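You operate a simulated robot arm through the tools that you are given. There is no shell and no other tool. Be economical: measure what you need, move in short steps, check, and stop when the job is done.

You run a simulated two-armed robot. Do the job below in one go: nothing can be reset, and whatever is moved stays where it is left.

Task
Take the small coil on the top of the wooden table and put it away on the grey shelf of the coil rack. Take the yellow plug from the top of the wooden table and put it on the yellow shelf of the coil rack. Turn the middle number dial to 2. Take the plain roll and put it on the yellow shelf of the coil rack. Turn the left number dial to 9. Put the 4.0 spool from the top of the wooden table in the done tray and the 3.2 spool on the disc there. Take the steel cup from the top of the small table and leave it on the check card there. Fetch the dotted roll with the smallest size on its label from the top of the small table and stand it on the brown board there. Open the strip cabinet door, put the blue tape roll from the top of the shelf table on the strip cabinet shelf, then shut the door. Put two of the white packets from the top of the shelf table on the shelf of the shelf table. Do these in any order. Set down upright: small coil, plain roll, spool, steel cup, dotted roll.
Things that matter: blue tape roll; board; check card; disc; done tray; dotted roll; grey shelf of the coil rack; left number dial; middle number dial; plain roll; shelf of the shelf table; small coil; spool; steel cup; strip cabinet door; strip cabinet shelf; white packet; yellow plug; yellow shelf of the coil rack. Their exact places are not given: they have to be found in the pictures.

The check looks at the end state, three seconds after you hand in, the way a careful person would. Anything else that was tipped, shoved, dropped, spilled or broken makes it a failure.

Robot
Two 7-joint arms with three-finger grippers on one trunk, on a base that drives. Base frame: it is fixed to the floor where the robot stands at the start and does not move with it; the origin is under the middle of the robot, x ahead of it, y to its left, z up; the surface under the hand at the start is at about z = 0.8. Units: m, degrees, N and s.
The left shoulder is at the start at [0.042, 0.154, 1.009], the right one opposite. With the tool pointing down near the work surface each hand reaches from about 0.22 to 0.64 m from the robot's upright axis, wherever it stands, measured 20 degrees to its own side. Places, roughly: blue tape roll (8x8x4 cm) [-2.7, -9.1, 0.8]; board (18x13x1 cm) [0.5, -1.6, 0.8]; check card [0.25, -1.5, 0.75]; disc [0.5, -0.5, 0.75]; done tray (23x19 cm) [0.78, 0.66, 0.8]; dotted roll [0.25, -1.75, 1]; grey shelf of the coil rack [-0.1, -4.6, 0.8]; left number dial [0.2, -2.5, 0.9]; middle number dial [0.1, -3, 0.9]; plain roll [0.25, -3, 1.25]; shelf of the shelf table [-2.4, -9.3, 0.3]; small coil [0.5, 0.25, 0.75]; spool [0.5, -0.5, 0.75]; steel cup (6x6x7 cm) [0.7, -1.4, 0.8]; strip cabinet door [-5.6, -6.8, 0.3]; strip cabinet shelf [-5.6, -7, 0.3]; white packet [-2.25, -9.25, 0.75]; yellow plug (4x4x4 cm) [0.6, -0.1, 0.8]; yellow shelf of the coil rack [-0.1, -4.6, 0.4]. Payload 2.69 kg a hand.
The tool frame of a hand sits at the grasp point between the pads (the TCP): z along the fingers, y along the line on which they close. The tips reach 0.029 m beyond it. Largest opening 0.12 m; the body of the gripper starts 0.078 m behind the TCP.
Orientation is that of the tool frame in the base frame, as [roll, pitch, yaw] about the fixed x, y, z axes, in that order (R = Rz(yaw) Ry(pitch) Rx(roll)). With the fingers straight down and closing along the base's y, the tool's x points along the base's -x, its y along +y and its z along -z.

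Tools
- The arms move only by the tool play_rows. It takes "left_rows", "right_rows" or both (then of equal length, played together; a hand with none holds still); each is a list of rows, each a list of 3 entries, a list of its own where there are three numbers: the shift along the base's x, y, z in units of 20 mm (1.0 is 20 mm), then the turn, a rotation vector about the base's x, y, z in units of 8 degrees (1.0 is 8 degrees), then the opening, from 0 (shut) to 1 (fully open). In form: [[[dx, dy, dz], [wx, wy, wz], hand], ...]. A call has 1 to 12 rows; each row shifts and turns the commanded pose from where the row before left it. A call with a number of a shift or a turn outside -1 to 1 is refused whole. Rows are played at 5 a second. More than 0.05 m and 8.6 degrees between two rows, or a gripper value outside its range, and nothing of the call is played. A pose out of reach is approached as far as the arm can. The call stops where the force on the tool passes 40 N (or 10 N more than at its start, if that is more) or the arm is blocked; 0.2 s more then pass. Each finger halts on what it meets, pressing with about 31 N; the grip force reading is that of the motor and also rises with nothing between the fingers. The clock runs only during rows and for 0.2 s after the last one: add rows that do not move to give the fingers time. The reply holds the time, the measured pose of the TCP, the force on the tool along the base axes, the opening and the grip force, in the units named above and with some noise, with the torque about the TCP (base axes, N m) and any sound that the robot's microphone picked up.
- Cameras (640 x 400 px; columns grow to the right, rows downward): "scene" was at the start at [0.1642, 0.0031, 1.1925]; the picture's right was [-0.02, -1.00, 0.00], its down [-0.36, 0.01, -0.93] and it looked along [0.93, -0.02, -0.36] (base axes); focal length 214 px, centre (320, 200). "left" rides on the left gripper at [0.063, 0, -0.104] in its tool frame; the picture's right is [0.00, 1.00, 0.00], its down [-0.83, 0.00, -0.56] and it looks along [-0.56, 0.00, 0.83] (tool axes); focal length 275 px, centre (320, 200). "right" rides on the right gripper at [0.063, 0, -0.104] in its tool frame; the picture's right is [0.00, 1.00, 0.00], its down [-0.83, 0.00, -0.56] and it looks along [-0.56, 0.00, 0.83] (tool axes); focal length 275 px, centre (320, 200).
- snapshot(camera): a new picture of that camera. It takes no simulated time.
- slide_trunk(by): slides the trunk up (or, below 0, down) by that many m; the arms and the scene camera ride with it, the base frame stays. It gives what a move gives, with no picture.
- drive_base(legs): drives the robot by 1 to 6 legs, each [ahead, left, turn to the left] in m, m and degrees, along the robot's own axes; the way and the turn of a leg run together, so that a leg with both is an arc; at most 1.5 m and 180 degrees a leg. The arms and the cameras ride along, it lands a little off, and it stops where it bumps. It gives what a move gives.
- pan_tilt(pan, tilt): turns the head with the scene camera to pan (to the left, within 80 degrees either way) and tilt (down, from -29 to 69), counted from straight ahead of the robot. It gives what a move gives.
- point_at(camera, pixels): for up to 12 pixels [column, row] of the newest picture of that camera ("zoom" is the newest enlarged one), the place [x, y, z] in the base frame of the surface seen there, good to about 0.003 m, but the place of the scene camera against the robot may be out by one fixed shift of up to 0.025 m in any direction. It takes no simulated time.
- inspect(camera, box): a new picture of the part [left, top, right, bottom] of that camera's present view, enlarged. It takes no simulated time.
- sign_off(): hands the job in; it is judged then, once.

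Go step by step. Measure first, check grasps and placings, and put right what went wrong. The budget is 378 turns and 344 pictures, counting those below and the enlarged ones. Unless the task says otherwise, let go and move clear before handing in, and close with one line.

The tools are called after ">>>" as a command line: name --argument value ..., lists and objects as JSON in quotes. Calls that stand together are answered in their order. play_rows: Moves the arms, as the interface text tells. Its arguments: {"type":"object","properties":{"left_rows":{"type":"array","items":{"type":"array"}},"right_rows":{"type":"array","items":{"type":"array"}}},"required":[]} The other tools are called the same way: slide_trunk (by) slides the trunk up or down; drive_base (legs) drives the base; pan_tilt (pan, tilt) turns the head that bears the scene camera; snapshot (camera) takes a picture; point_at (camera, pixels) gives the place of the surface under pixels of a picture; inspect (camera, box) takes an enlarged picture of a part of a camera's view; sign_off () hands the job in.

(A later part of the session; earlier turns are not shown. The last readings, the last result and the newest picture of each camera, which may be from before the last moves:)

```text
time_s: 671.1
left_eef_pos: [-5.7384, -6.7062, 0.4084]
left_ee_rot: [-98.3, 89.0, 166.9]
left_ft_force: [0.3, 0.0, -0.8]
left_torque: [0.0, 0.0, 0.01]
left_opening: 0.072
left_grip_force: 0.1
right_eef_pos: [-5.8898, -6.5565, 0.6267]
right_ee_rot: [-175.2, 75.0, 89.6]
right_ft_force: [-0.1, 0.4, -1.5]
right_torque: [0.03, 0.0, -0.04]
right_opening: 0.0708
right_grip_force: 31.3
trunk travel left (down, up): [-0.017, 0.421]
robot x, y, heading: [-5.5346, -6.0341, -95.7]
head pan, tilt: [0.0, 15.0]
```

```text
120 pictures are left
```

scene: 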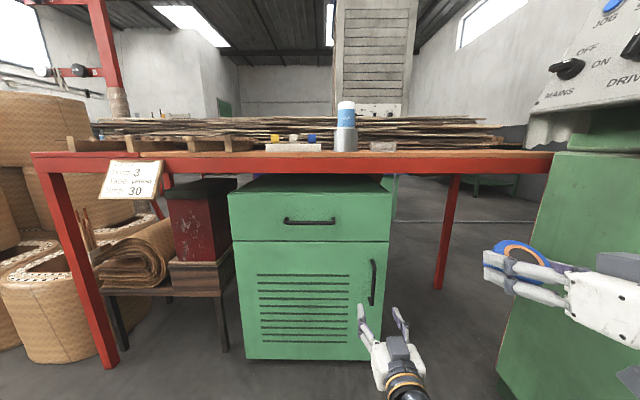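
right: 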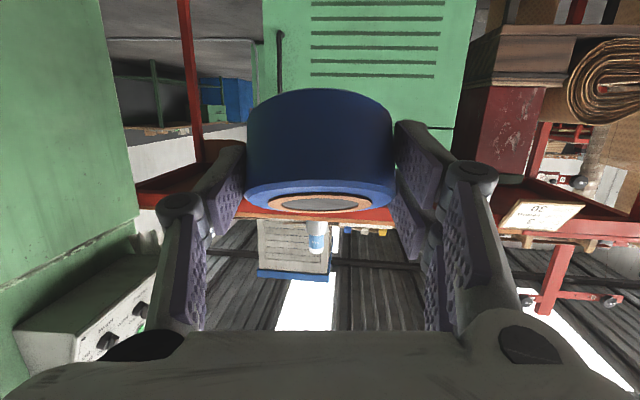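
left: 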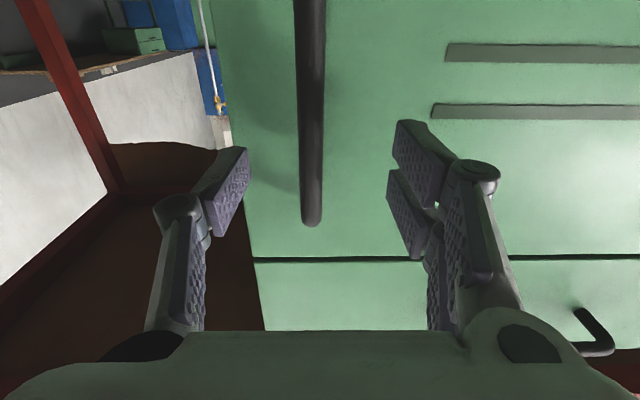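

Bar is between the pads. Close, then pull back gently.

>>> play_rows --left_rows '[[[0, 0, 0], [0, 0, 0], 0.2], [[0, 0, 0], [0, 0, 0], 0], [[0, 0, 0], [0, 0, 0], 0], [[0, 0, 0], [0, 0, 0], 0]]'

>>> drive_base --legs '[[-0.08, 0.01, 0]]'

>>> snapshot --camera "scene"

```text
time_s: 672.1
left_eef_pos: [-5.7421, -6.7049, 0.4071]
left_ee_rot: [-99.3, 89.0, 165.3]
left_ft_force: [-23.0, 3.8, -1.1]
left_torque: [0.15, -0.9, -0.42]
left_opening: 0.0115
left_grip_force: 38.5
right_eef_pos: [-5.8913, -6.5562, 0.6254]
right_ee_rot: [-175.3, 74.9, 89.3]
right_ft_force: [-0.1, 0.4, -0.3]
right_torque: [0.02, 0.0, 0.0]
right_opening: 0.0708
right_grip_force: 31.3
trunk travel left (down, up): [-0.017, 0.421]
robot x, y, heading: [-5.532, -6.0346, -95.3]
head pan, tilt: [0.0, 15.0]
```

```text
time_s: 673.2
left_eef_pos: [-5.7207, -6.6288, 0.4079]
left_ee_rot: [-96.0, 89.1, 169.4]
left_ft_force: [-9.7, 3.4, 1.6]
left_torque: [0.16, -0.97, -0.17]
left_opening: 0.0115
left_grip_force: 38.4
right_eef_pos: [-5.8729, -6.4783, 0.6266]
right_ee_rot: [-175.2, 75.0, 89.7]
right_ft_force: [0.9, -0.7, -1.4]
right_torque: [0.04, 0.0, -0.01]
right_opening: 0.0707
right_grip_force: 31.1
trunk travel left (down, up): [-0.017, 0.421]
robot x, y, heading: [-5.5151, -5.9571, -95.2]
head pan, tilt: [0.0, 15.0]
```

```text
119 pictures are left
```

scene: 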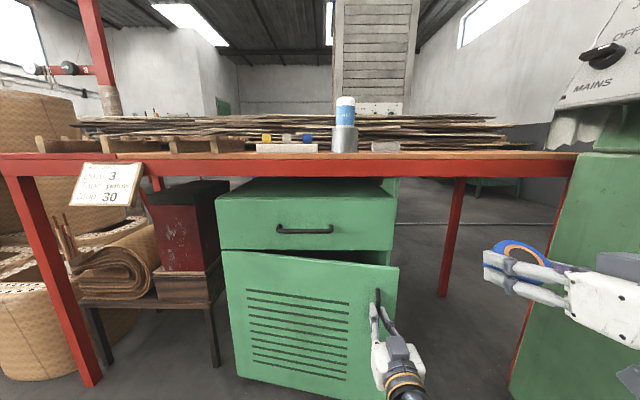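

The door is opening. Continue along the arc.

>>> drive_base --legs '[[-0.1, 0.04, 0], [-0.09, 0.06, 0]]'

>>> snapshot --camera "scene"

```text
time_s: 675.2
left_eef_pos: [-5.5948, -6.454, 0.4076]
left_ee_rot: [-76.3, 89.6, -169.7]
left_ft_force: [0.1, 1.0, 0.8]
left_torque: [0.46, -0.91, 0.0]
left_opening: 0.0117
left_grip_force: 38.9
right_eef_pos: [-5.7555, -6.3018, 0.6261]
right_ee_rot: [-175.0, 74.9, 89.8]
right_ft_force: [0.3, 0.3, -1.7]
right_torque: [0.03, -0.03, 0.01]
right_opening: 0.0709
right_grip_force: 31.5
trunk travel left (down, up): [-0.017, 0.421]
robot x, y, heading: [-5.4025, -5.78, -95.2]
head pan, tilt: [0.0, 15.0]
stopped in leg 2: the force on the tool passed its limit at 41 N (the readings are from after the stop); the commanded pose is now the measured one
```

```text
118 pictures are left
```

scene: 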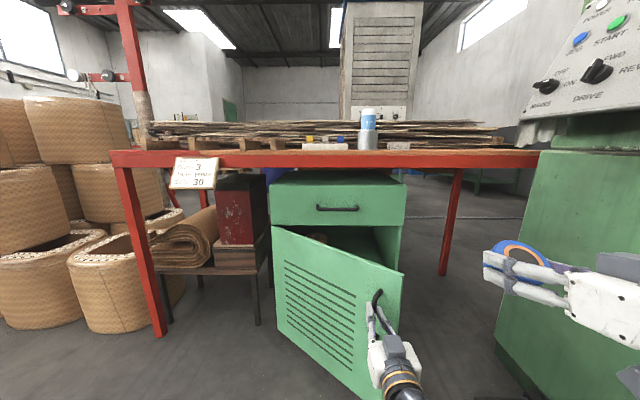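

Door is ~40° open. Release the handle, draw back, go round the door's free edge, and push it open from inside.

>>> play_rows --left_rows '[[[0, 0, 0], [0, 0, 0], 0.5], [[0, 0, 0], [0, 0, 0], 0.5], [[0, 1, 0], [0, 0, 0], 0.5], [[0, 1, 0], [0, 0, 0], 0.5], [[0, 1, 0], [0, 0, 0], 0.5], [[0, 1, 0], [0, 0, 0], 0.3], [[-1, 0.5, 0], [0, 0, 0], 0], [[-1, 0, 0], [0, 0, 0], 0], [[-1, 0, 0], [0, 0, 0], 0], [[0, 0, 0], [0, 0, 0], 0]]'

>>> snapshot --camera "scene"

```text
time_s: 677.5
left_eef_pos: [-5.6261, -6.3655, 0.4075]
left_ee_rot: [-81.0, 89.5, -174.5]
left_ft_force: [0.5, -0.6, 0.0]
left_torque: [0.01, -0.04, -0.01]
left_opening: 0.0001
left_grip_force: 28.7
left hand out of reach, approached as far as the arm can: row 8, 9
right_eef_pos: [-5.7554, -6.302, 0.6263]
right_ee_rot: [-175.1, 75.0, 89.9]
right_ft_force: [0.9, 0.5, -1.7]
right_torque: [-0.01, -0.02, -0.02]
right_opening: 0.0709
right_grip_force: 31.3
trunk travel left (down, up): [-0.017, 0.421]
robot x, y, heading: [-5.3983, -5.7792, -94.8]
head pan, tilt: [0.0, 15.0]
```

```text
117 pictures are left
```

scene: 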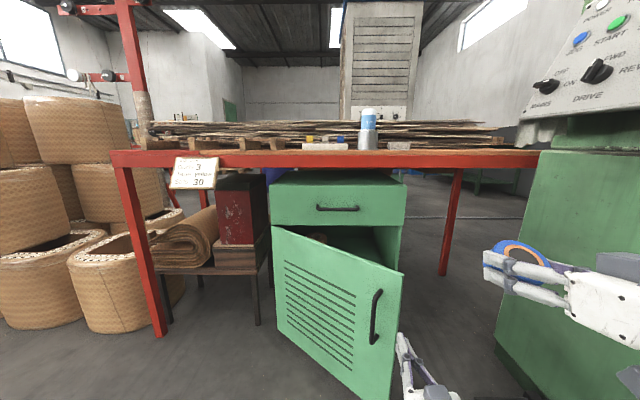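

>>> point_at --camera "scene" --pixels '[[397, 320], [375, 315], [280, 235], [330, 250], [390, 370], [320, 238], [395, 262]]'

>>> inspect --camera "scene" --box '[260, 160, 420, 400]'

```text
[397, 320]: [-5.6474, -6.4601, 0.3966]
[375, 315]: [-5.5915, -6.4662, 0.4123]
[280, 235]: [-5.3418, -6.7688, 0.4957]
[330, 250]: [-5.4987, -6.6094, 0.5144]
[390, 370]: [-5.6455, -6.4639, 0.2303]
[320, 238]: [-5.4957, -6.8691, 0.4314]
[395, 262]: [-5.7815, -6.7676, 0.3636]
```

```text
1.67 times, centred on (340, 280) of scene
```

zoom: 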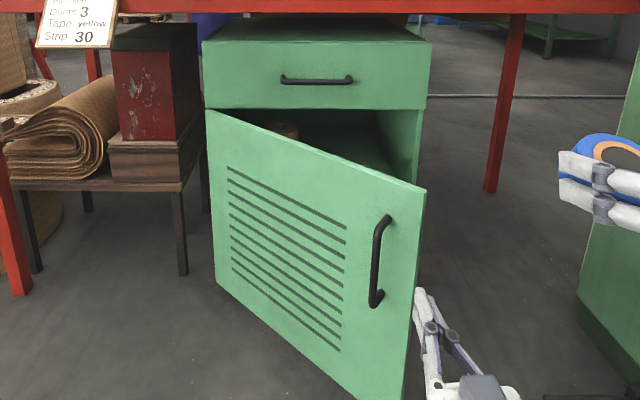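

Drive right 0.14, ahead 0.2, then push left.

>>> drive_base --legs '[[0, -0.14, 0], [0.2, 0, 0]]'

>>> drive_base --legs '[[0, 0.16, 0]]'

>>> snapshot --camera "scene"

```text
time_s: 679.0
left_eef_pos: [-5.7066, -6.3597, 0.4094]
left_ee_rot: [-77.7, 89.2, -170.4]
left_ft_force: [-0.7, 0.7, -0.3]
left_torque: [0.02, -0.02, 0.01]
left_opening: 0.0002
left_grip_force: 28.2
right_eef_pos: [-5.8395, -6.2934, 0.6251]
right_ee_rot: [-175.0, 74.6, 90.3]
right_ft_force: [-0.3, 0.0, -1.2]
right_torque: [0.04, -0.03, 0.02]
right_opening: 0.0707
right_grip_force: 30.5
trunk travel left (down, up): [-0.017, 0.421]
robot x, y, heading: [-5.4864, -5.7694, -95.0]
head pan, tilt: [0.0, 15.0]
stopped in leg 1: the robot was blocked; the commanded pose is now the measured one
```

```text
time_s: 680.8
left_eef_pos: [-5.5517, -6.3733, 0.4075]
left_ee_rot: [-80.4, 89.5, -173.3]
left_ft_force: [-0.3, 0.5, -0.2]
left_torque: [-0.01, 0.03, 0.0]
left_opening: 0.0
left_grip_force: 28.5
right_eef_pos: [-5.6859, -6.308, 0.6213]
right_ee_rot: [-175.9, 74.5, 89.1]
right_ft_force: [-0.3, 0.0, -1.6]
right_torque: [0.03, 0.0, -0.01]
right_opening: 0.0706
right_grip_force: 31.2
trunk travel left (down, up): [-0.017, 0.421]
robot x, y, heading: [-5.3331, -5.781, -94.9]
head pan, tilt: [0.0, 15.0]
```

```text
115 pictures are left
```

scene: 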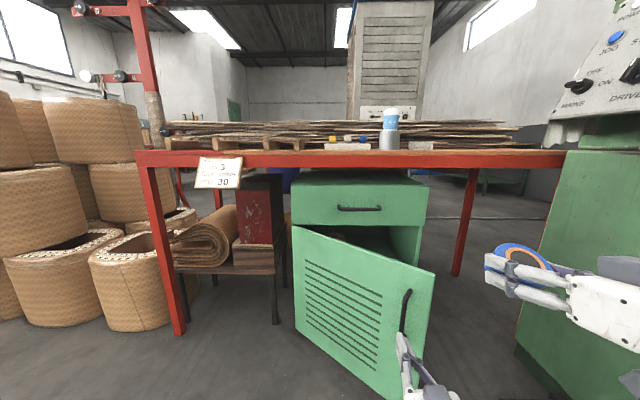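

Robot's right side is limited by the winder. I'll shift right 0.1, then turn 10° right to bring the left hand past the door edge.

>>> drive_base --legs '[[0, -0.1, 0], [0, 0, -10]]'

>>> snapshot --camera "scene"

```text
time_s: 682.9
left_eef_pos: [-5.7489, -6.3173, 0.4063]
left_ee_rot: [-80.4, 89.5, 176.9]
left_ft_force: [-0.1, 0.0, 0.3]
left_torque: [0.0, -0.04, -0.01]
left_opening: 0.0
left_grip_force: 29.0
right_eef_pos: [-5.87, -6.2322, 0.6231]
right_ee_rot: [-176.1, 74.4, 79.1]
right_ft_force: [0.7, -0.1, -1.0]
right_torque: [0.07, 0.03, -0.02]
right_opening: 0.0708
right_grip_force: 31.2
trunk travel left (down, up): [-0.017, 0.421]
robot x, y, heading: [-5.4336, -5.7749, -104.6]
head pan, tilt: [0.0, 15.0]
```

```text
114 pictures are left
```

scene: 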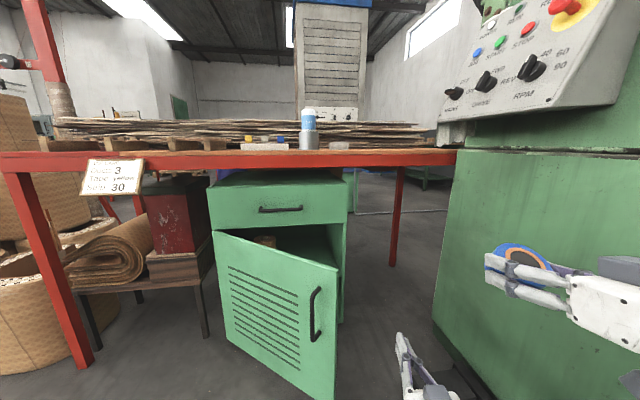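

Now ahead 0.27 (slightly left) to get inside the door edge, then push left.

>>> drive_base --legs '[[0.27, 0.06, 0]]'

>>> snapshot --camera "scene"

```text
time_s: 684.9
left_eef_pos: [-5.7579, -6.5966, 0.4082]
left_ee_rot: [-80.4, 89.4, 177.0]
left_ft_force: [0.0, 0.2, 0.3]
left_torque: [0.0, -0.01, 0.01]
left_opening: 0.0
left_grip_force: 28.4
right_eef_pos: [-5.8795, -6.511, 0.6231]
right_ee_rot: [-176.0, 74.4, 79.3]
right_ft_force: [0.8, 0.5, -1.2]
right_torque: [-0.02, 0.02, 0.01]
right_opening: 0.0709
right_grip_force: 30.5
trunk travel left (down, up): [-0.017, 0.421]
robot x, y, heading: [-5.4427, -6.0567, -104.3]
head pan, tilt: [0.0, 15.0]
```

```text
113 pictures are left
```

scene: 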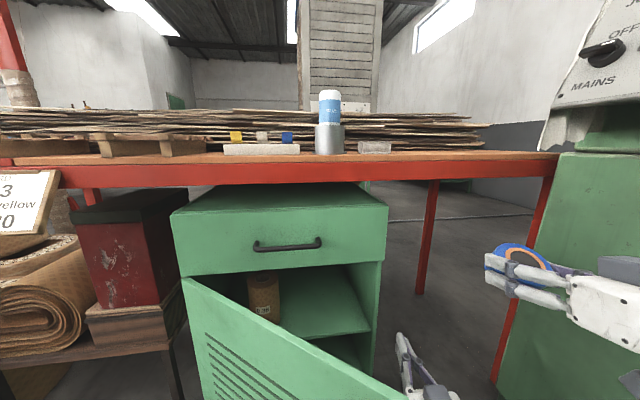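

Push the door with the left hand toward +x.

>>> play_rows --left_rows '[[[1, 0, 0], [0, 0, 0], 0], [[1, 0, 0], [0, 0, 0], 0], [[1, 0, 0], [0, 0, 0], 0], [[1, 0, 0], [0, 0, 0], 0], [[1, 0, 0], [0, 0, 0], 0], [[1, 0, 0], [0, 0, 0], 0], [[1, 0, 0], [0, 0, 0], 0], [[1, 0, 0], [0, 0, 0], 0], [[1, 0, 0], [0, 0, 0], 0], [[1, 0, 0], [0, 0, 0], 0], [[1, 0, 0], [0, 0, 0], 0]]'

>>> snapshot --camera "scene"

```text
time_s: 685.8
left_eef_pos: [-5.6985, -6.5931, 0.4079]
left_ee_rot: [-110.7, 89.4, 145.7]
left_ft_force: [-2.5, -0.5, 0.9]
left_torque: [0.12, -0.05, 0.32]
left_opening: 0.0
left_grip_force: 28.1
right_eef_pos: [-5.8798, -6.51, 0.6213]
right_ee_rot: [-176.0, 74.5, 79.3]
right_ft_force: [0.5, 0.2, -1.7]
right_torque: [0.04, -0.04, 0.02]
right_opening: 0.0707
right_grip_force: 31.1
trunk travel left (down, up): [-0.017, 0.421]
robot x, y, heading: [-5.4425, -6.0565, -104.5]
head pan, tilt: [0.0, 15.0]
stopped in row 4 (left hand): the force on the tool passed its limit at 85 N (the readings are from after the stop); the commanded pose is now the measured one
```

```text
112 pictures are left
```

scene: 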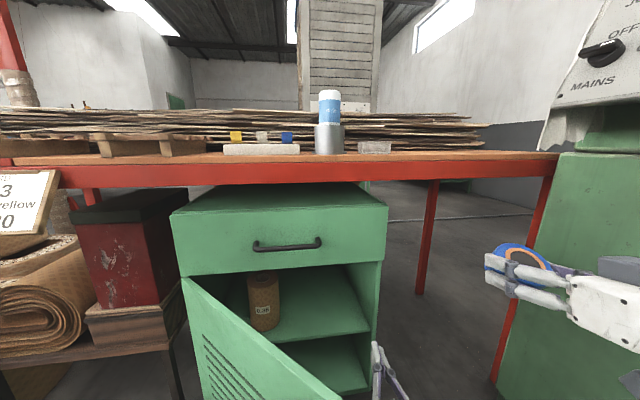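

Contact pushed it further (~55°). Continue slower.

>>> play_rows --left_rows '[[[0.4, 0, 0], [0, 0, 0], 0], [[0.4, 0, 0], [0, 0, 0], 0], [[0.4, 0, 0], [0, 0, 0], 0], [[0.4, 0, 0], [0, 0, 0], 0], [[0.4, 0, 0], [0, 0, 0], 0], [[0.4, 0, 0], [0, 0, 0], 0], [[0.4, 0, 0], [0, 0, 0], 0], [[0.4, 0, 0], [0, 0, 0], 0], [[0.4, 0, 0], [0, 0, 0], 0], [[0.4, 0, 0], [0, 0, 0], 0], [[0.4, 0, 0], [0, 0, 0], 0], [[0.4, 0, 0], [0, 0, 0], 0]]'

>>> play_rows --left_rows '[[[0.5, 0, 0], [0, 0, 0], 0], [[0.5, 0, 0], [0, 0, 0], 0], [[0.5, 0, 0], [0, 0, 0], 0], [[0.5, 0, 0], [0, 0, 0], 0], [[0.5, 0, 0], [0, 0, 0], 0], [[0.5, 0, 0], [0, 0, 0], 0], [[0.5, 0, 0], [0, 0, 0], 0], [[0.5, 0, 0], [0, 0, 0], 0], [[0.5, 0, 0], [0, 0, 0], 0], [[0.5, 0, 0], [0, 0, 0], 0], [[0.5, 0, 0], [0, 0, 0], 0], [[0.5, 0, 0], [0, 0, 0], 0]]'

>>> snapshot --camera "scene"

```text
time_s: 686.1
left_eef_pos: [-5.6968, -6.5884, 0.4068]
left_ee_rot: [-121.3, 89.2, 134.4]
left_ft_force: [-2.2, -0.5, 0.9]
left_torque: [0.14, -0.07, 0.36]
left_opening: 0.0001
left_grip_force: 28.0
right_eef_pos: [-5.8787, -6.5091, 0.6217]
right_ee_rot: [-176.1, 74.5, 79.2]
right_ft_force: [0.1, 0.7, -1.3]
right_torque: [0.03, 0.0, -0.01]
right_opening: 0.0707
right_grip_force: 30.8
trunk travel left (down, up): [-0.017, 0.421]
robot x, y, heading: [-5.4426, -6.0512, -104.7]
head pan, tilt: [0.0, 15.0]
stopped in row 1 (left hand): the force on the tool passed its limit at 55 N (the readings are from after the stop); the commanded pose is now the measured one
```

```text
time_s: 686.5
left_eef_pos: [-5.6984, -6.5842, 0.4057]
left_ee_rot: [-127.1, 88.9, 127.9]
left_ft_force: [-1.3, 0.2, 1.6]
left_torque: [0.13, -0.06, 0.24]
left_opening: 0.0001
left_grip_force: 29.1
right_eef_pos: [-5.8803, -6.5084, 0.6218]
right_ee_rot: [-176.1, 74.4, 79.3]
right_ft_force: [-0.1, 0.7, -0.8]
right_torque: [0.03, 0.02, 0.02]
right_opening: 0.0705
right_grip_force: 31.0
trunk travel left (down, up): [-0.017, 0.421]
robot x, y, heading: [-5.4425, -6.0498, -104.6]
head pan, tilt: [0.0, 15.0]
stopped in row 1 (left hand): the force on the tool passed its limit at 61 N (the readings are from after the stop); the commanded pose is now the measured one
```

```text
111 pictures are left
```

scene: 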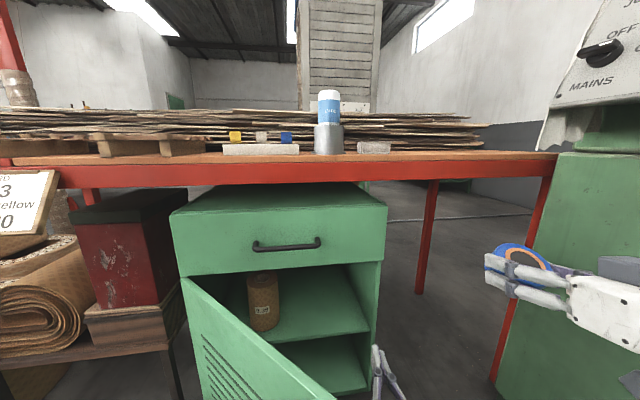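

The door is caught against my left forearm. Withdraw the left hand upward and back; I'll push with the right hand instead.

>>> play_rows --left_rows '[[[-0.3, 0, 0.5], [0, 0, 0], 0], [[-0.3, 0, 1], [0, 0, 0], 0], [[0, 0, 1], [0, 0, 0], 0], [[0, 0, 1], [0, 0, 0], 0], [[0, 0, 1], [0, 0, 0], 0], [[0, 0, 1], [0, 0, 0], 0], [[0, 0, 1], [0, 0, 0], 0], [[0, 0, 1], [0, 0, 0], 0], [[0.5, 0.5, 1], [0, 0, 0], 0], [[1, 0.5, 0], [0, 0, 0], 0], [[1, 0.5, 0], [0, 0, 0], 0], [[1, 0.5, 0], [0, 0, 0], 0]]'

>>> snapshot --camera "scene"

```text
time_s: 689.0
left_eef_pos: [-5.6384, -6.5444, 0.5758]
left_ee_rot: [-127.9, 89.0, 127.3]
left_ft_force: [-0.7, -0.6, -0.6]
left_torque: [0.01, -0.01, 0.02]
left_opening: 0.0001
left_grip_force: 28.1
right_eef_pos: [-5.8801, -6.509, 0.6215]
right_ee_rot: [-176.1, 74.5, 79.3]
right_ft_force: [-0.4, 0.1, -1.7]
right_torque: [0.04, -0.04, 0.0]
right_opening: 0.0706
right_grip_force: 31.3
trunk travel left (down, up): [-0.017, 0.421]
robot x, y, heading: [-5.4438, -6.052, -104.6]
head pan, tilt: [0.0, 15.0]
```

```text
110 pictures are left
```

scene: 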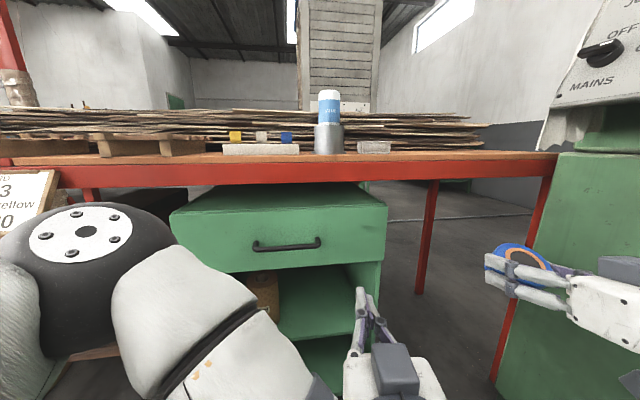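

>>> play_rows --left_rows '[[[1, 0.3, 0.5], [0, 0, 0], 0.3], [[1, 0.3, 0.5], [0, 0, 0], 0.3], [[1, 0.3, 0.5], [0, 0, 0], 0.3], [[1, 0.3, 0], [0, 0, 0], 0.3], [[1, 0.3, 0], [0, 0, 0], 0.3], [[1, 0.3, 0], [0, 0, 0], 0.3], [[1, 0.5, 0], [0, 0, 0], 0.3], [[1, 0.5, 0], [0, 0, 0], 0.3], [[1, 0.5, 0], [0, 0, 0], 0.3], [[1, 0.5, 0], [0, 0, 0], 0.3], [[1, 0.5, 0], [0, 0, 0], 0.3], [[1, 0.5, 0], [0, 0, 0], 0.3]]'

>>> snapshot --camera "scene"

```text
time_s: 691.6
left_eef_pos: [-5.5895, -6.532, 0.6]
left_ee_rot: [-134.7, 88.9, 120.4]
left_ft_force: [0.1, 0.6, -0.5]
left_torque: [-0.01, 0.0, 0.0]
left_opening: 0.0359
left_grip_force: 0.1
left hand out of reach, approached as far as the arm can: row 3, 4, 5, 6, 7, 8, 9, 10, 11, 12
right_eef_pos: [-5.8793, -6.5088, 0.6208]
right_ee_rot: [-176.1, 74.4, 79.3]
right_ft_force: [0.2, -0.2, 0.0]
right_torque: [0.0, -0.05, 0.0]
right_opening: 0.0708
right_grip_force: 31.3
trunk travel left (down, up): [-0.017, 0.421]
robot x, y, heading: [-5.4458, -6.0498, -104.4]
head pan, tilt: [0.0, 15.0]
```

```text
109 pictures are left
```

scene: 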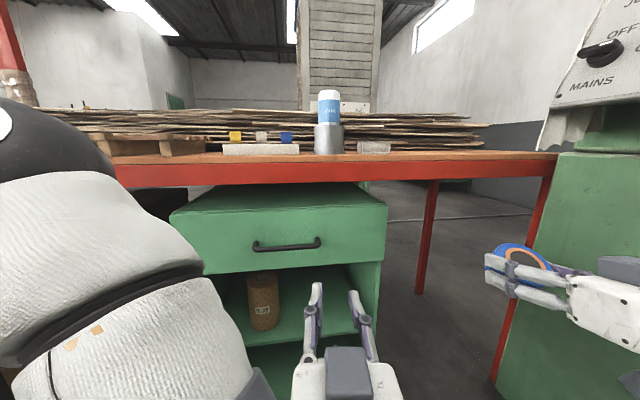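

>>> play_rows --left_rows '[[[0, 0.5, 0.3], [0.97, -0.25, 0], 0.3], [[0, 0.5, 0.3], [0.97, -0.25, 0], 0.3], [[0.3, 0.5, 0.3], [0.97, -0.25, 0], 0.3], [[0.6, 0.5, 0.3], [0.97, -0.25, 0], 0.3], [[1, 0.5, 0], [0.97, -0.25, 0], 0.3], [[1, 0.5, 0], [0, 0, 0], 0.3], [[1, 0.5, 0], [0, 0, 0], 0.3], [[1, 0.5, 0], [0, 0, 0], 0.3], [[1, 0.5, 0], [0, 0, 0], 0.3], [[1, 0.5, 0], [0, 0, 0], 0.3], [[1, 0, 0], [0, 0, 0], 0.3], [[1, 0, 0], [0, 0, 0], 0.3]]'

>>> snapshot --camera "scene"

```text
time_s: 694.1
left_eef_pos: [-5.4503, -6.4532, 0.6126]
left_ee_rot: [169.2, 44.9, 72.2]
left_ft_force: [-0.6, -0.9, 0.1]
left_torque: [0.01, -0.03, 0.0]
left_opening: 0.0361
left_grip_force: 0.0
left hand out of reach, approached as far as the arm can: row 9, 10, 11, 12
right_eef_pos: [-5.8793, -6.5089, 0.6215]
right_ee_rot: [-176.0, 74.4, 79.3]
right_ft_force: [0.7, 0.4, -1.9]
right_torque: [0.03, 0.0, 0.03]
right_opening: 0.0706
right_grip_force: 30.8
trunk travel left (down, up): [-0.017, 0.421]
robot x, y, heading: [-5.4424, -6.05, -104.6]
head pan, tilt: [0.0, 15.0]
stopped in row 12 (left hand): the arm was blocked; the commanded pose is now the measured one
```

```text
108 pictures are left
```

scene: 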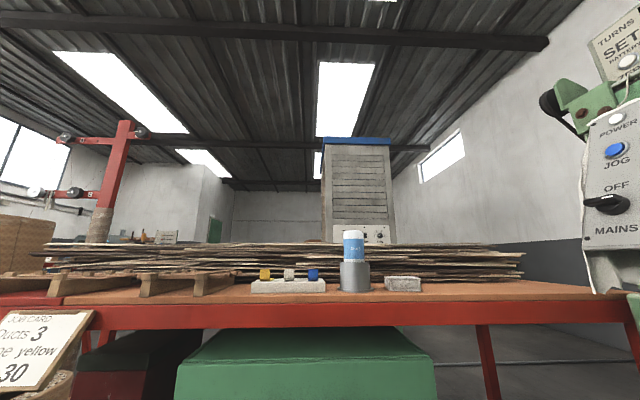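

The left arm seems to have bumped my own head. Back the base off and reset.

>>> drive_base --legs '[[-0.25, 0.06, 0]]'

>>> play_rows --left_rows '[[[-0.5, -0.3, -0.3], [0, 0, 0], 0.3], [[-0.5, -0.3, -0.3], [0, 0, 0], 0.3], [[0, 0, 0], [0, 0, 0], 0.3]]'

>>> pan_tilt --pan 0 --tilt 25

>>> snapshot --camera "scene"

```text
time_s: 695.9
left_eef_pos: [-5.3289, -6.2289, 0.6131]
left_ee_rot: [169.4, 45.0, 72.6]
left_ft_force: [0.6, 0.1, -0.3]
left_torque: [0.0, 0.03, -0.01]
left_opening: 0.0359
left_grip_force: 0.1
right_eef_pos: [-5.7583, -6.283, 0.6223]
right_ee_rot: [-176.1, 74.5, 79.4]
right_ft_force: [0.7, 0.4, -1.6]
right_torque: [0.04, -0.03, 0.03]
right_opening: 0.0707
right_grip_force: 30.8
trunk travel left (down, up): [-0.017, 0.421]
robot x, y, heading: [-5.3231, -5.8235, -104.5]
head pan, tilt: [0.0, 15.0]
```

```text
time_s: 696.7
left_eef_pos: [-5.3467, -6.2409, 0.5988]
left_ee_rot: [168.8, 45.0, 71.7]
left_ft_force: [0.6, -0.7, 1.3]
left_torque: [-0.01, -0.01, -0.02]
left_opening: 0.0361
left_grip_force: 0.0
right_eef_pos: [-5.759, -6.2823, 0.6206]
right_ee_rot: [-176.2, 74.4, 79.3]
right_ft_force: [0.4, 0.6, -1.8]
right_torque: [0.04, 0.0, -0.03]
right_opening: 0.0707
right_grip_force: 31.3
trunk travel left (down, up): [-0.017, 0.421]
robot x, y, heading: [-5.3225, -5.8272, -104.6]
head pan, tilt: [0.0, 15.0]
```

```text
time_s: 697.4
left_eef_pos: [-5.3461, -6.2402, 0.5989]
left_ee_rot: [168.8, 45.0, 71.7]
left_ft_force: [-0.1, -0.8, 0.8]
left_torque: [-0.02, 0.01, -0.05]
left_opening: 0.036
left_grip_force: 0.0
right_eef_pos: [-5.7589, -6.283, 0.6218]
right_ee_rot: [-176.1, 74.4, 79.2]
right_ft_force: [-0.2, -0.6, -1.7]
right_torque: [0.02, -0.01, -0.05]
right_opening: 0.0709
right_grip_force: 31.3
trunk travel left (down, up): [-0.017, 0.421]
robot x, y, heading: [-5.3227, -5.825, -104.5]
head pan, tilt: [0.0, 25.0]
```

```text
107 pictures are left
```

scene: 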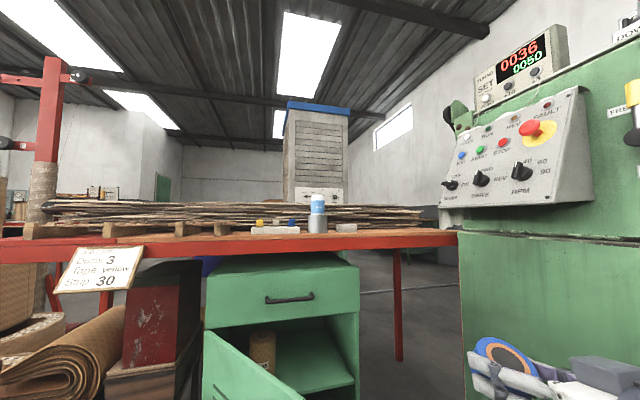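

>>> play_rows --left_rows '[[[1, 0, -0.8], [0, 0, 0], 0.3], [[1, 0, -0.8], [0, 0, 0], 0.3], [[1, 0, -0.8], [0, 0, 0], 0.3], [[1, 0, -0.8], [0, 0, 0], 0.3], [[1, 0, -0.5], [0, 0, 0], 0.3], [[1, 0, 0], [0, 0, 0], 0.3], [[1, 0, 0], [0, 0, 0], 0.3], [[1, 0, 0], [0, 0, 0], 0.3], [[1, 0, 0], [0, 0, 0], 0.3], [[0, 0, 0], [0, 0, 0], 0.3]]'

>>> pan_tilt --pan 0 --tilt 20

>>> snapshot --camera "scene"

```text
time_s: 699.6
left_eef_pos: [-5.2836, -6.3198, 0.5874]
left_ee_rot: [169.2, 44.9, 72.6]
left_ft_force: [0.3, -0.3, -0.6]
left_torque: [0.0, 0.0, -0.03]
left_opening: 0.036
left_grip_force: 0.1
left hand out of reach, approached as far as the arm can: row 1, 2, 3, 4, 5, 6, 7, 8, 9
right_eef_pos: [-5.758, -6.2833, 0.6223]
right_ee_rot: [-176.1, 74.4, 79.3]
right_ft_force: [-0.2, -0.4, -1.5]
right_torque: [0.04, 0.0, -0.03]
right_opening: 0.0705
right_grip_force: 31.2
trunk travel left (down, up): [-0.017, 0.421]
robot x, y, heading: [-5.3202, -5.8265, -104.5]
head pan, tilt: [0.0, 25.0]
```

```text
time_s: 700.3
left_eef_pos: [-5.2845, -6.3201, 0.5874]
left_ee_rot: [169.4, 45.0, 72.7]
left_ft_force: [0.1, 0.0, 0.6]
left_torque: [0.0, 0.01, 0.03]
left_opening: 0.0358
left_grip_force: 0.0
right_eef_pos: [-5.7593, -6.2827, 0.6224]
right_ee_rot: [-176.1, 74.3, 79.3]
right_ft_force: [-0.4, -0.4, -0.7]
right_torque: [0.0, 0.01, -0.03]
right_opening: 0.0707
right_grip_force: 31.4
trunk travel left (down, up): [-0.017, 0.421]
robot x, y, heading: [-5.3243, -5.828, -104.5]
head pan, tilt: [0.0, 20.0]
```

```text
106 pictures are left
```

scene: 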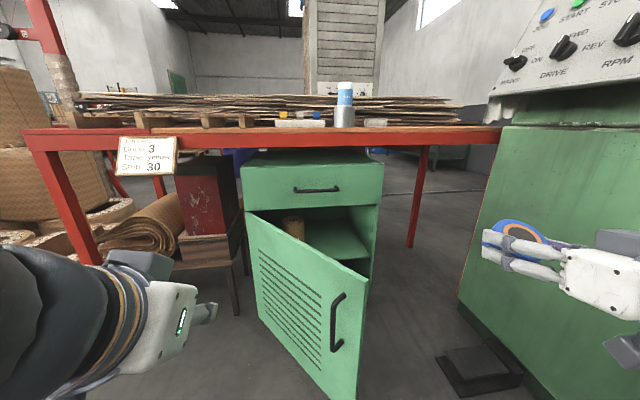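

Head recovered. Lower the right hand (with tape) to z≈0.42.

>>> play_rows --right_rows '[[[0, 0, -1], [0, 0, 0], 0.4], [[0, 0, -1], [0, 0, 0], 0.4], [[0, 0, -1], [0, 0, 0], 0.4], [[0, 0, -1], [0, 0, 0], 0.4], [[0, 0, -1], [0, 0, 0], 0.4], [[0, 0, -1], [0, 0, 0], 0.4], [[0, 0, -1], [0, 0, 0], 0.4], [[0, 0, -1], [0, 0, 0], 0.4], [[0, 0, -1], [0, 0, 0], 0.4], [[0, 0, 0], [0, 0, 0], 0.4]]'

>>> point_at --camera "scene" --pixels '[[365, 320], [355, 390], [300, 250], [320, 280], [340, 250], [355, 265], [292, 225], [330, 335], [378, 190], [340, 220]]'

>>> snapshot --camera "scene"

```text
time_s: 702.5
left_eef_pos: [-5.2842, -6.3197, 0.5876]
left_ee_rot: [169.3, 44.9, 72.7]
left_ft_force: [0.4, -0.2, -0.3]
left_torque: [0.01, 0.0, -0.01]
left_opening: 0.0359
left_grip_force: 0.1
right_eef_pos: [-5.759, -6.283, 0.4413]
right_ee_rot: [-176.1, 74.4, 79.3]
right_ft_force: [-0.4, 0.1, -1.1]
right_torque: [0.02, -0.02, 0.01]
right_opening: 0.071
right_grip_force: 30.9
trunk travel left (down, up): [-0.017, 0.421]
robot x, y, heading: [-5.3243, -5.8238, -104.7]
head pan, tilt: [0.0, 20.0]
```

```text
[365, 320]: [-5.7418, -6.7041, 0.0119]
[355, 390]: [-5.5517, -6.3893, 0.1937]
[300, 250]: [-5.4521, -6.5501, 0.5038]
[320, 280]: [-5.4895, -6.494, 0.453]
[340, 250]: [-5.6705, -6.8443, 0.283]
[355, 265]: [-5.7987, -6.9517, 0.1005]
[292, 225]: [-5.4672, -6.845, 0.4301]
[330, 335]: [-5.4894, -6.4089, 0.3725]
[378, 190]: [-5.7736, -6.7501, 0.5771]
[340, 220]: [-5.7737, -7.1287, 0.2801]
```

```text
105 pictures are left
```

scene: 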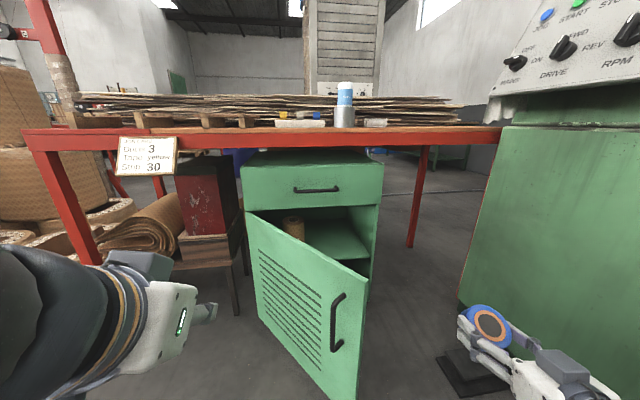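

The door is open ~60°; the right half of the cabinet is directly accessible. Shelf z≈0.27. Tilt the right hand to ~55° and lower to z 0.37.

>>> play_rows --right_rows '[[[0, 0, -1], [0.97, -0.25, 0], 0.4], [[0, 0, -1], [0.97, -0.25, 0], 0.4], [[0, 0, -1], [0.4, -0.1, 0], 0.4], [[0, 0, -0.5], [0, 0, 0], 0.4], [[0, 0, 0], [0, 0, 0], 0.4]]'

>>> snapshot --camera "right"

```text
time_s: 703.7
left_eef_pos: [-5.2843, -6.3201, 0.5867]
left_ee_rot: [169.4, 44.9, 72.6]
left_ft_force: [0.5, 0.1, 0.7]
left_torque: [0.02, -0.01, 0.03]
left_opening: 0.036
left_grip_force: 0.1
right_eef_pos: [-5.7585, -6.283, 0.3728]
right_ee_rot: [-178.2, 55.1, 77.3]
right_ft_force: [-0.3, 0.0, -1.6]
right_torque: [0.03, -0.01, 0.01]
right_opening: 0.0706
right_grip_force: 30.1
trunk travel left (down, up): [-0.017, 0.421]
robot x, y, heading: [-5.3243, -5.823, -104.6]
head pan, tilt: [0.0, 20.0]
```

```text
104 pictures are left
```

right: 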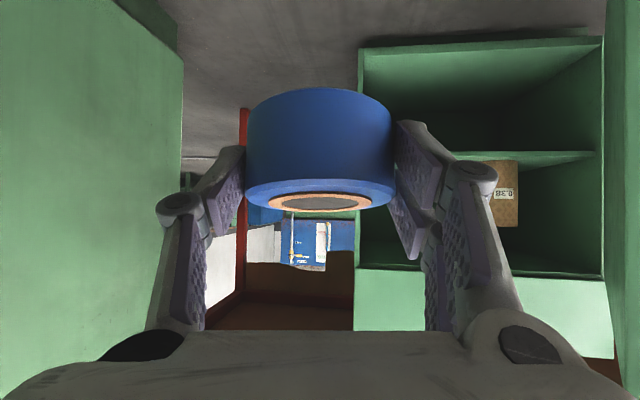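

>>> point_at --camera "right" --pixels '[[420, 170], [560, 157], [550, 180], [430, 270], [362, 100], [362, 230], [600, 100], [440, 60], [600, 250], [420, 40]]'

```text
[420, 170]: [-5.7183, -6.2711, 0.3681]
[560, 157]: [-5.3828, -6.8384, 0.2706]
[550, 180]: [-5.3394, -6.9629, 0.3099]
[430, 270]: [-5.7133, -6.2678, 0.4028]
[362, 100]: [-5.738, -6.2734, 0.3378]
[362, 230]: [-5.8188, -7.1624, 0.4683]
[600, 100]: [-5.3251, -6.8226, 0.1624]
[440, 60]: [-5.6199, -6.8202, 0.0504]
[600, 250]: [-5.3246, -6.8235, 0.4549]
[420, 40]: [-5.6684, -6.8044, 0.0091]
```

Shelf front edge ≈ y −6.82, z 0.27. Drive to the entry point in front of the right half of the opening.

>>> drive_base --legs '[[0, 0.186, 0], [0.22, 0, 0]]'

>>> snapshot --camera "right"

>>> snapshot --camera "scene"

```text
time_s: 706.5
left_eef_pos: [-5.1266, -6.4563, 0.5873]
left_ee_rot: [169.3, 44.8, 72.4]
left_ft_force: [-0.3, 0.8, 0.3]
left_torque: [-0.02, 0.04, 0.03]
left_opening: 0.0361
left_grip_force: 0.1
right_eef_pos: [-5.6047, -6.4162, 0.3722]
right_ee_rot: [-177.8, 55.1, 76.9]
right_ft_force: [-1.6, 1.7, -0.5]
right_torque: [-0.07, -0.1, 0.02]
right_opening: 0.0681
right_grip_force: 31.1
trunk travel left (down, up): [-0.017, 0.421]
robot x, y, heading: [-5.1669, -5.9611, -104.3]
head pan, tilt: [0.0, 20.0]
stopped in leg 2: the force on the tool passed its limit at 46 N (the readings are from after the stop); the commanded pose is now the measured one
```

```text
103 pictures are left
```

right: 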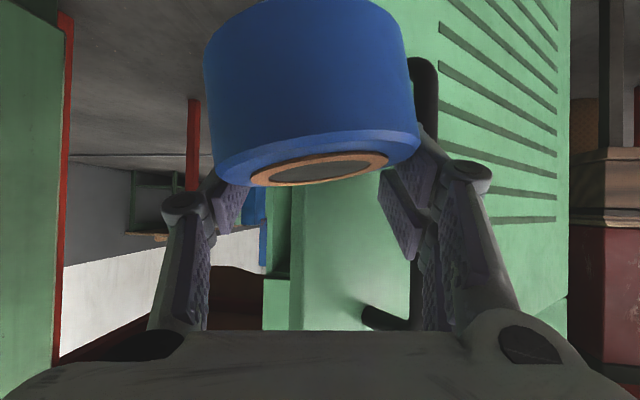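

```text
102 pictures are left
```

scene: 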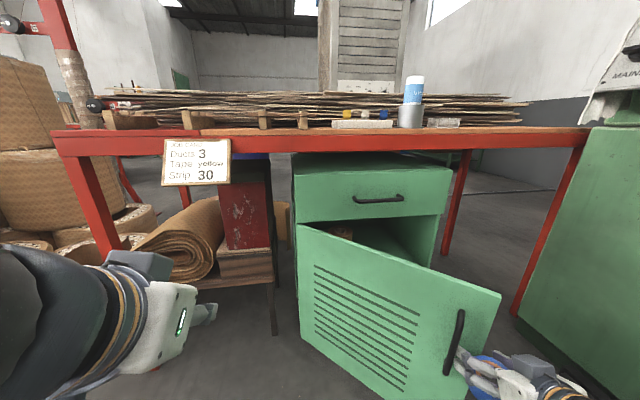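

The hand met the door's outer face. Back off, move right, and check the tape.

>>> drive_base --legs '[[-0.15, 0, 0], [0, -0.16, 0]]'

>>> snapshot --camera "right"

>>> snapshot --camera "scene"

```text
time_s: 709.4
left_eef_pos: [-5.2445, -6.2694, 0.5878]
left_ee_rot: [169.3, 44.8, 72.5]
left_ft_force: [0.5, 0.0, 0.5]
left_torque: [0.01, 0.0, 0.0]
left_opening: 0.036
left_grip_force: 0.0
right_eef_pos: [-5.7212, -6.2317, 0.3716]
right_ee_rot: [-177.8, 55.1, 76.7]
right_ft_force: [-0.5, -1.1, -0.8]
right_torque: [-0.01, 0.01, 0.01]
right_opening: 0.0673
right_grip_force: 30.8
trunk travel left (down, up): [-0.017, 0.421]
robot x, y, heading: [-5.2823, -5.7774, -104.5]
head pan, tilt: [0.0, 20.0]
```

```text
101 pictures are left
```

right: 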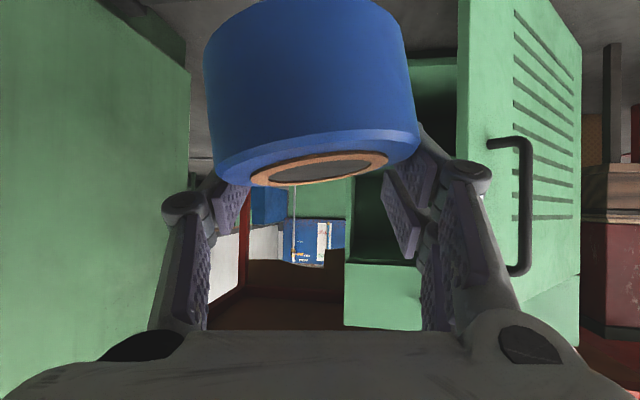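

```text
100 pictures are left
```

scene: 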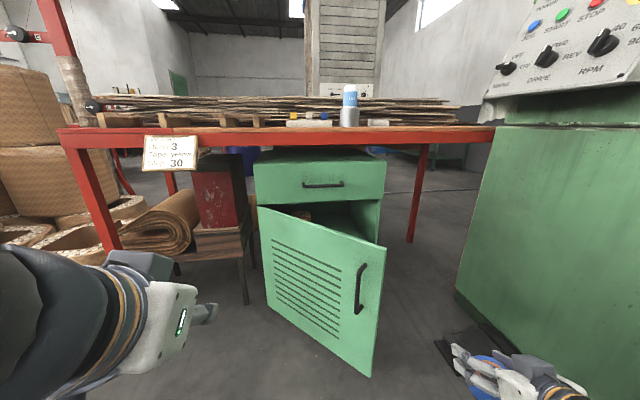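

Tape is still held. The door needs more opening; I'll use the left hand pointing straight down as a peg over the door's top edge. Set the left hand vertical and higher.

>>> play_rows --left_rows '[[[0, 0, 1], [0.97, -0.25, 0], 0], [[0, 0, 1], [0.97, -0.25, 0], 0], [[0, 0, 1], [0.97, -0.25, 0], 0], [[0, 0, 1], [0.97, -0.25, 0], 0], [[0, 0, 0], [0.97, -0.25, 0], 0], [[0, 0, 0], [0.6, -0.15, 0], 0], [[0, 0, 0], [0, 0, 0], 0]]'

>>> drive_base --legs '[[0.12, 0, -10], [0.12, 0, 0]]'

>>> snapshot --camera "scene"

>>> snapshot --camera "left"

```text
time_s: 711.0
left_eef_pos: [-5.2455, -6.2703, 0.6584]
left_ee_rot: [171.7, -0.2, 73.3]
left_ft_force: [-0.7, -0.1, 0.7]
left_torque: [0.0, -0.01, -0.03]
left_opening: 0.0
left_grip_force: 28.8
left hand out of reach, approached as far as the arm can: row 6
right_eef_pos: [-5.7217, -6.2309, 0.3713]
right_ee_rot: [-177.9, 55.1, 76.8]
right_ft_force: [-0.2, -0.1, -1.2]
right_torque: [-0.01, 0.01, 0.01]
right_opening: 0.0677
right_grip_force: 31.0
trunk travel left (down, up): [-0.017, 0.421]
robot x, y, heading: [-5.2786, -5.779, -104.5]
head pan, tilt: [0.0, 20.0]
```

```text
time_s: 713.1
left_eef_pos: [-5.4225, -6.4909, 0.6586]
left_ee_rot: [171.7, -0.1, 63.4]
left_ft_force: [-0.1, 0.3, 0.5]
left_torque: [-0.01, 0.0, 0.0]
left_opening: 0.0
left_grip_force: 28.9
right_eef_pos: [-5.8833, -6.3707, 0.3722]
right_ee_rot: [-177.8, 55.1, 66.8]
right_ft_force: [0.0, -0.1, -1.1]
right_torque: [-0.02, 0.03, -0.03]
right_opening: 0.0672
right_grip_force: 30.9
trunk travel left (down, up): [-0.017, 0.421]
robot x, y, heading: [-5.3716, -5.9987, -114.6]
head pan, tilt: [0.0, 20.0]
```

```text
99 pictures are left
```

scene: 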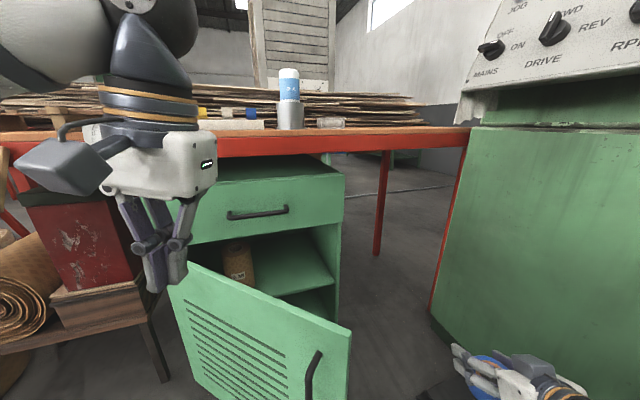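

```text
98 pictures are left
```

left: 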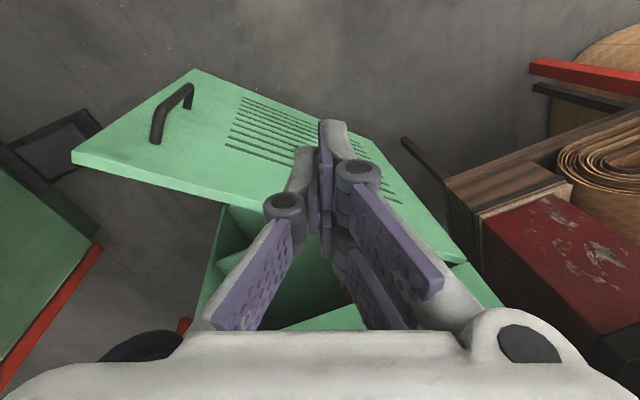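

>>> point_at --camera "left" --pixels '[[80, 158], [160, 180], [220, 197], [430, 250], [240, 215], [225, 260], [190, 75]]'

```text
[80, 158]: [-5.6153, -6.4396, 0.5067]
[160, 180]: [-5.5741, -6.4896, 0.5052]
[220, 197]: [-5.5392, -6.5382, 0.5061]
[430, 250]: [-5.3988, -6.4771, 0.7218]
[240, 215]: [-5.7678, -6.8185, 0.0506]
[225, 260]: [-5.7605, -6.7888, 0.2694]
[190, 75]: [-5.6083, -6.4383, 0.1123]
```

Door tip at (−5.618,−6.437). Move the left fingers over the top edge to (−5.625,−6.54), then lower inside.

>>> play_rows --left_rows '[[[-0.97, -0.24, 0], [0, 0, 0], 0], [[-0.97, -0.24, 0], [0, 0, 0], 0], [[-0.97, -0.24, 0], [0, 0, 0], 0], [[-0.97, -0.24, 0], [0, 0, 0], 0], [[-0.97, -0.24, 0], [0, 0, 0], 0], [[-0.97, -0.24, 0], [0, 0, 0], 0], [[-0.97, -0.24, 0], [0, 0, 0], 0], [[-0.97, -0.24, 0], [0, 0, 0], 0], [[-0.97, -0.24, 0], [0, 0, 0], 0], [[-0.97, -0.24, 0], [0, 0, 0], 0], [[-0.5, -0.24, 0], [0, 0, 0], 0], [[0, 0, 0], [0, 0, 0], 0]]'

>>> snapshot --camera "left"

```text
time_s: 715.7
left_eef_pos: [-5.601, -6.5364, 0.6514]
left_ee_rot: [171.6, -0.1, 63.3]
left_ft_force: [0.3, 0.1, -0.4]
left_torque: [-0.01, 0.02, 0.03]
left_opening: 0.0002
left_grip_force: 28.3
left hand out of reach, approached as far as the arm can: row 10, 11
right_eef_pos: [-5.8837, -6.369, 0.3716]
right_ee_rot: [-177.8, 55.0, 67.0]
right_ft_force: [-0.2, 0.5, -1.6]
right_torque: [0.02, -0.02, -0.01]
right_opening: 0.0677
right_grip_force: 31.7
trunk travel left (down, up): [-0.017, 0.421]
robot x, y, heading: [-5.3714, -5.9978, -114.3]
head pan, tilt: [0.0, 20.0]
```

```text
97 pictures are left
```

left: 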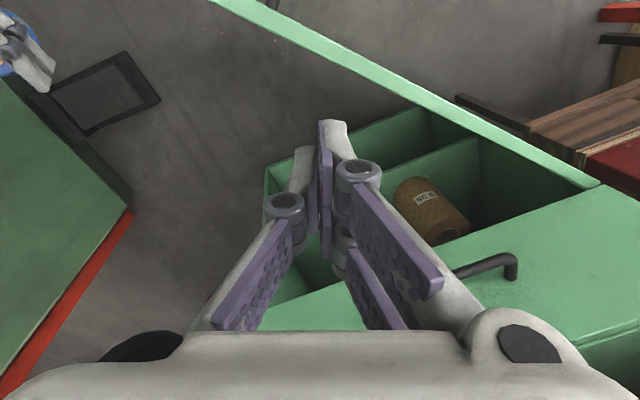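

Fingers are inside the door plane. Lower to z 0.50 and sweep the door open along its arc, slowly.

>>> play_rows --left_rows '[[[0, 0, -1], [0, 0, 0], 0], [[0, 0, -1], [0, 0, 0], 0], [[0, 0, -1], [0, 0, 0], 0], [[0, 0, -1], [0, 0, 0], 0], [[0, 0, -1], [0, 0, 0], 0], [[0, 0, -1], [0, 0, 0], 0], [[0, 0, -1], [0, 0, 0], 0], [[0, 0, 0], [0, 0, 0], 0]]'

>>> play_rows --left_rows '[[[0.3, 0.22, 0], [0, 0, 0], 0], [[0.3, 0.22, 0], [0, 0, 0], 0], [[0.3, 0.2, 0], [0, 0, 0], 0], [[0.3, 0.2, 0], [0, 0, 0], 0], [[0.3, 0.18, 0], [0, 0, 0], 0], [[0.3, 0.16, 0], [0, 0, 0], 0], [[0.35, 0.14, 0], [0, 0, 0], 0], [[0.35, 0.12, 0], [0, 0, 0], 0], [[0.35, 0.1, 0], [0, 0, 0], 0], [[0.35, 0.1, 0], [0, 0, 0], 0], [[0.35, 0.08, 0], [0, 0, 0], 0], [[0.35, 0.06, 0], [0, 0, 0], 0]]'

>>> snapshot --camera "left"

```text
time_s: 717.5
left_eef_pos: [-5.6016, -6.5359, 0.5113]
left_ee_rot: [171.7, -0.2, 63.5]
left_ft_force: [0.7, 0.7, -0.4]
left_torque: [0.03, -0.01, 0.02]
left_opening: 0.0
left_grip_force: 27.8
right_eef_pos: [-5.883, -6.3679, 0.3713]
right_ee_rot: [-177.8, 55.1, 66.9]
right_ft_force: [0.9, 0.2, -2.2]
right_torque: [-0.03, 0.02, -0.03]
right_opening: 0.0673
right_grip_force: 31.1
trunk travel left (down, up): [-0.017, 0.421]
robot x, y, heading: [-5.3721, -5.998, -114.9]
head pan, tilt: [0.0, 20.0]
```

```text
time_s: 720.1
left_eef_pos: [-5.5244, -6.5003, 0.5125]
left_ee_rot: [171.7, -0.1, 63.4]
left_ft_force: [-0.4, 0.3, 0.5]
left_torque: [-0.01, 0.0, -0.01]
left_opening: 0.0002
left_grip_force: 28.5
right_eef_pos: [-5.8834, -6.3697, 0.3706]
right_ee_rot: [-177.9, 55.2, 66.9]
right_ft_force: [-0.4, -0.1, -2.0]
right_torque: [-0.04, -0.01, 0.02]
right_opening: 0.0676
right_grip_force: 30.9
trunk travel left (down, up): [-0.017, 0.421]
robot x, y, heading: [-5.3714, -5.9956, -114.6]
head pan, tilt: [0.0, 20.0]
```

```text
96 pictures are left
```

left: 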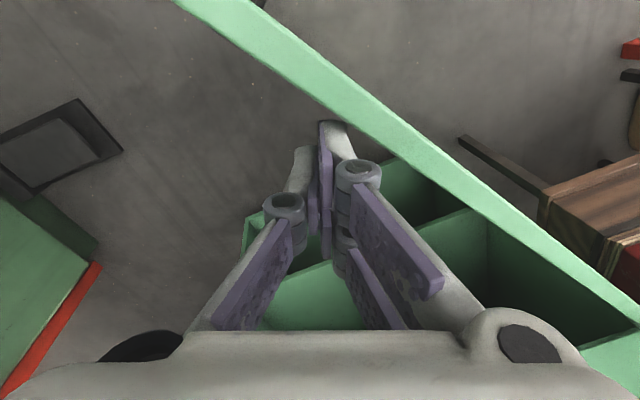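

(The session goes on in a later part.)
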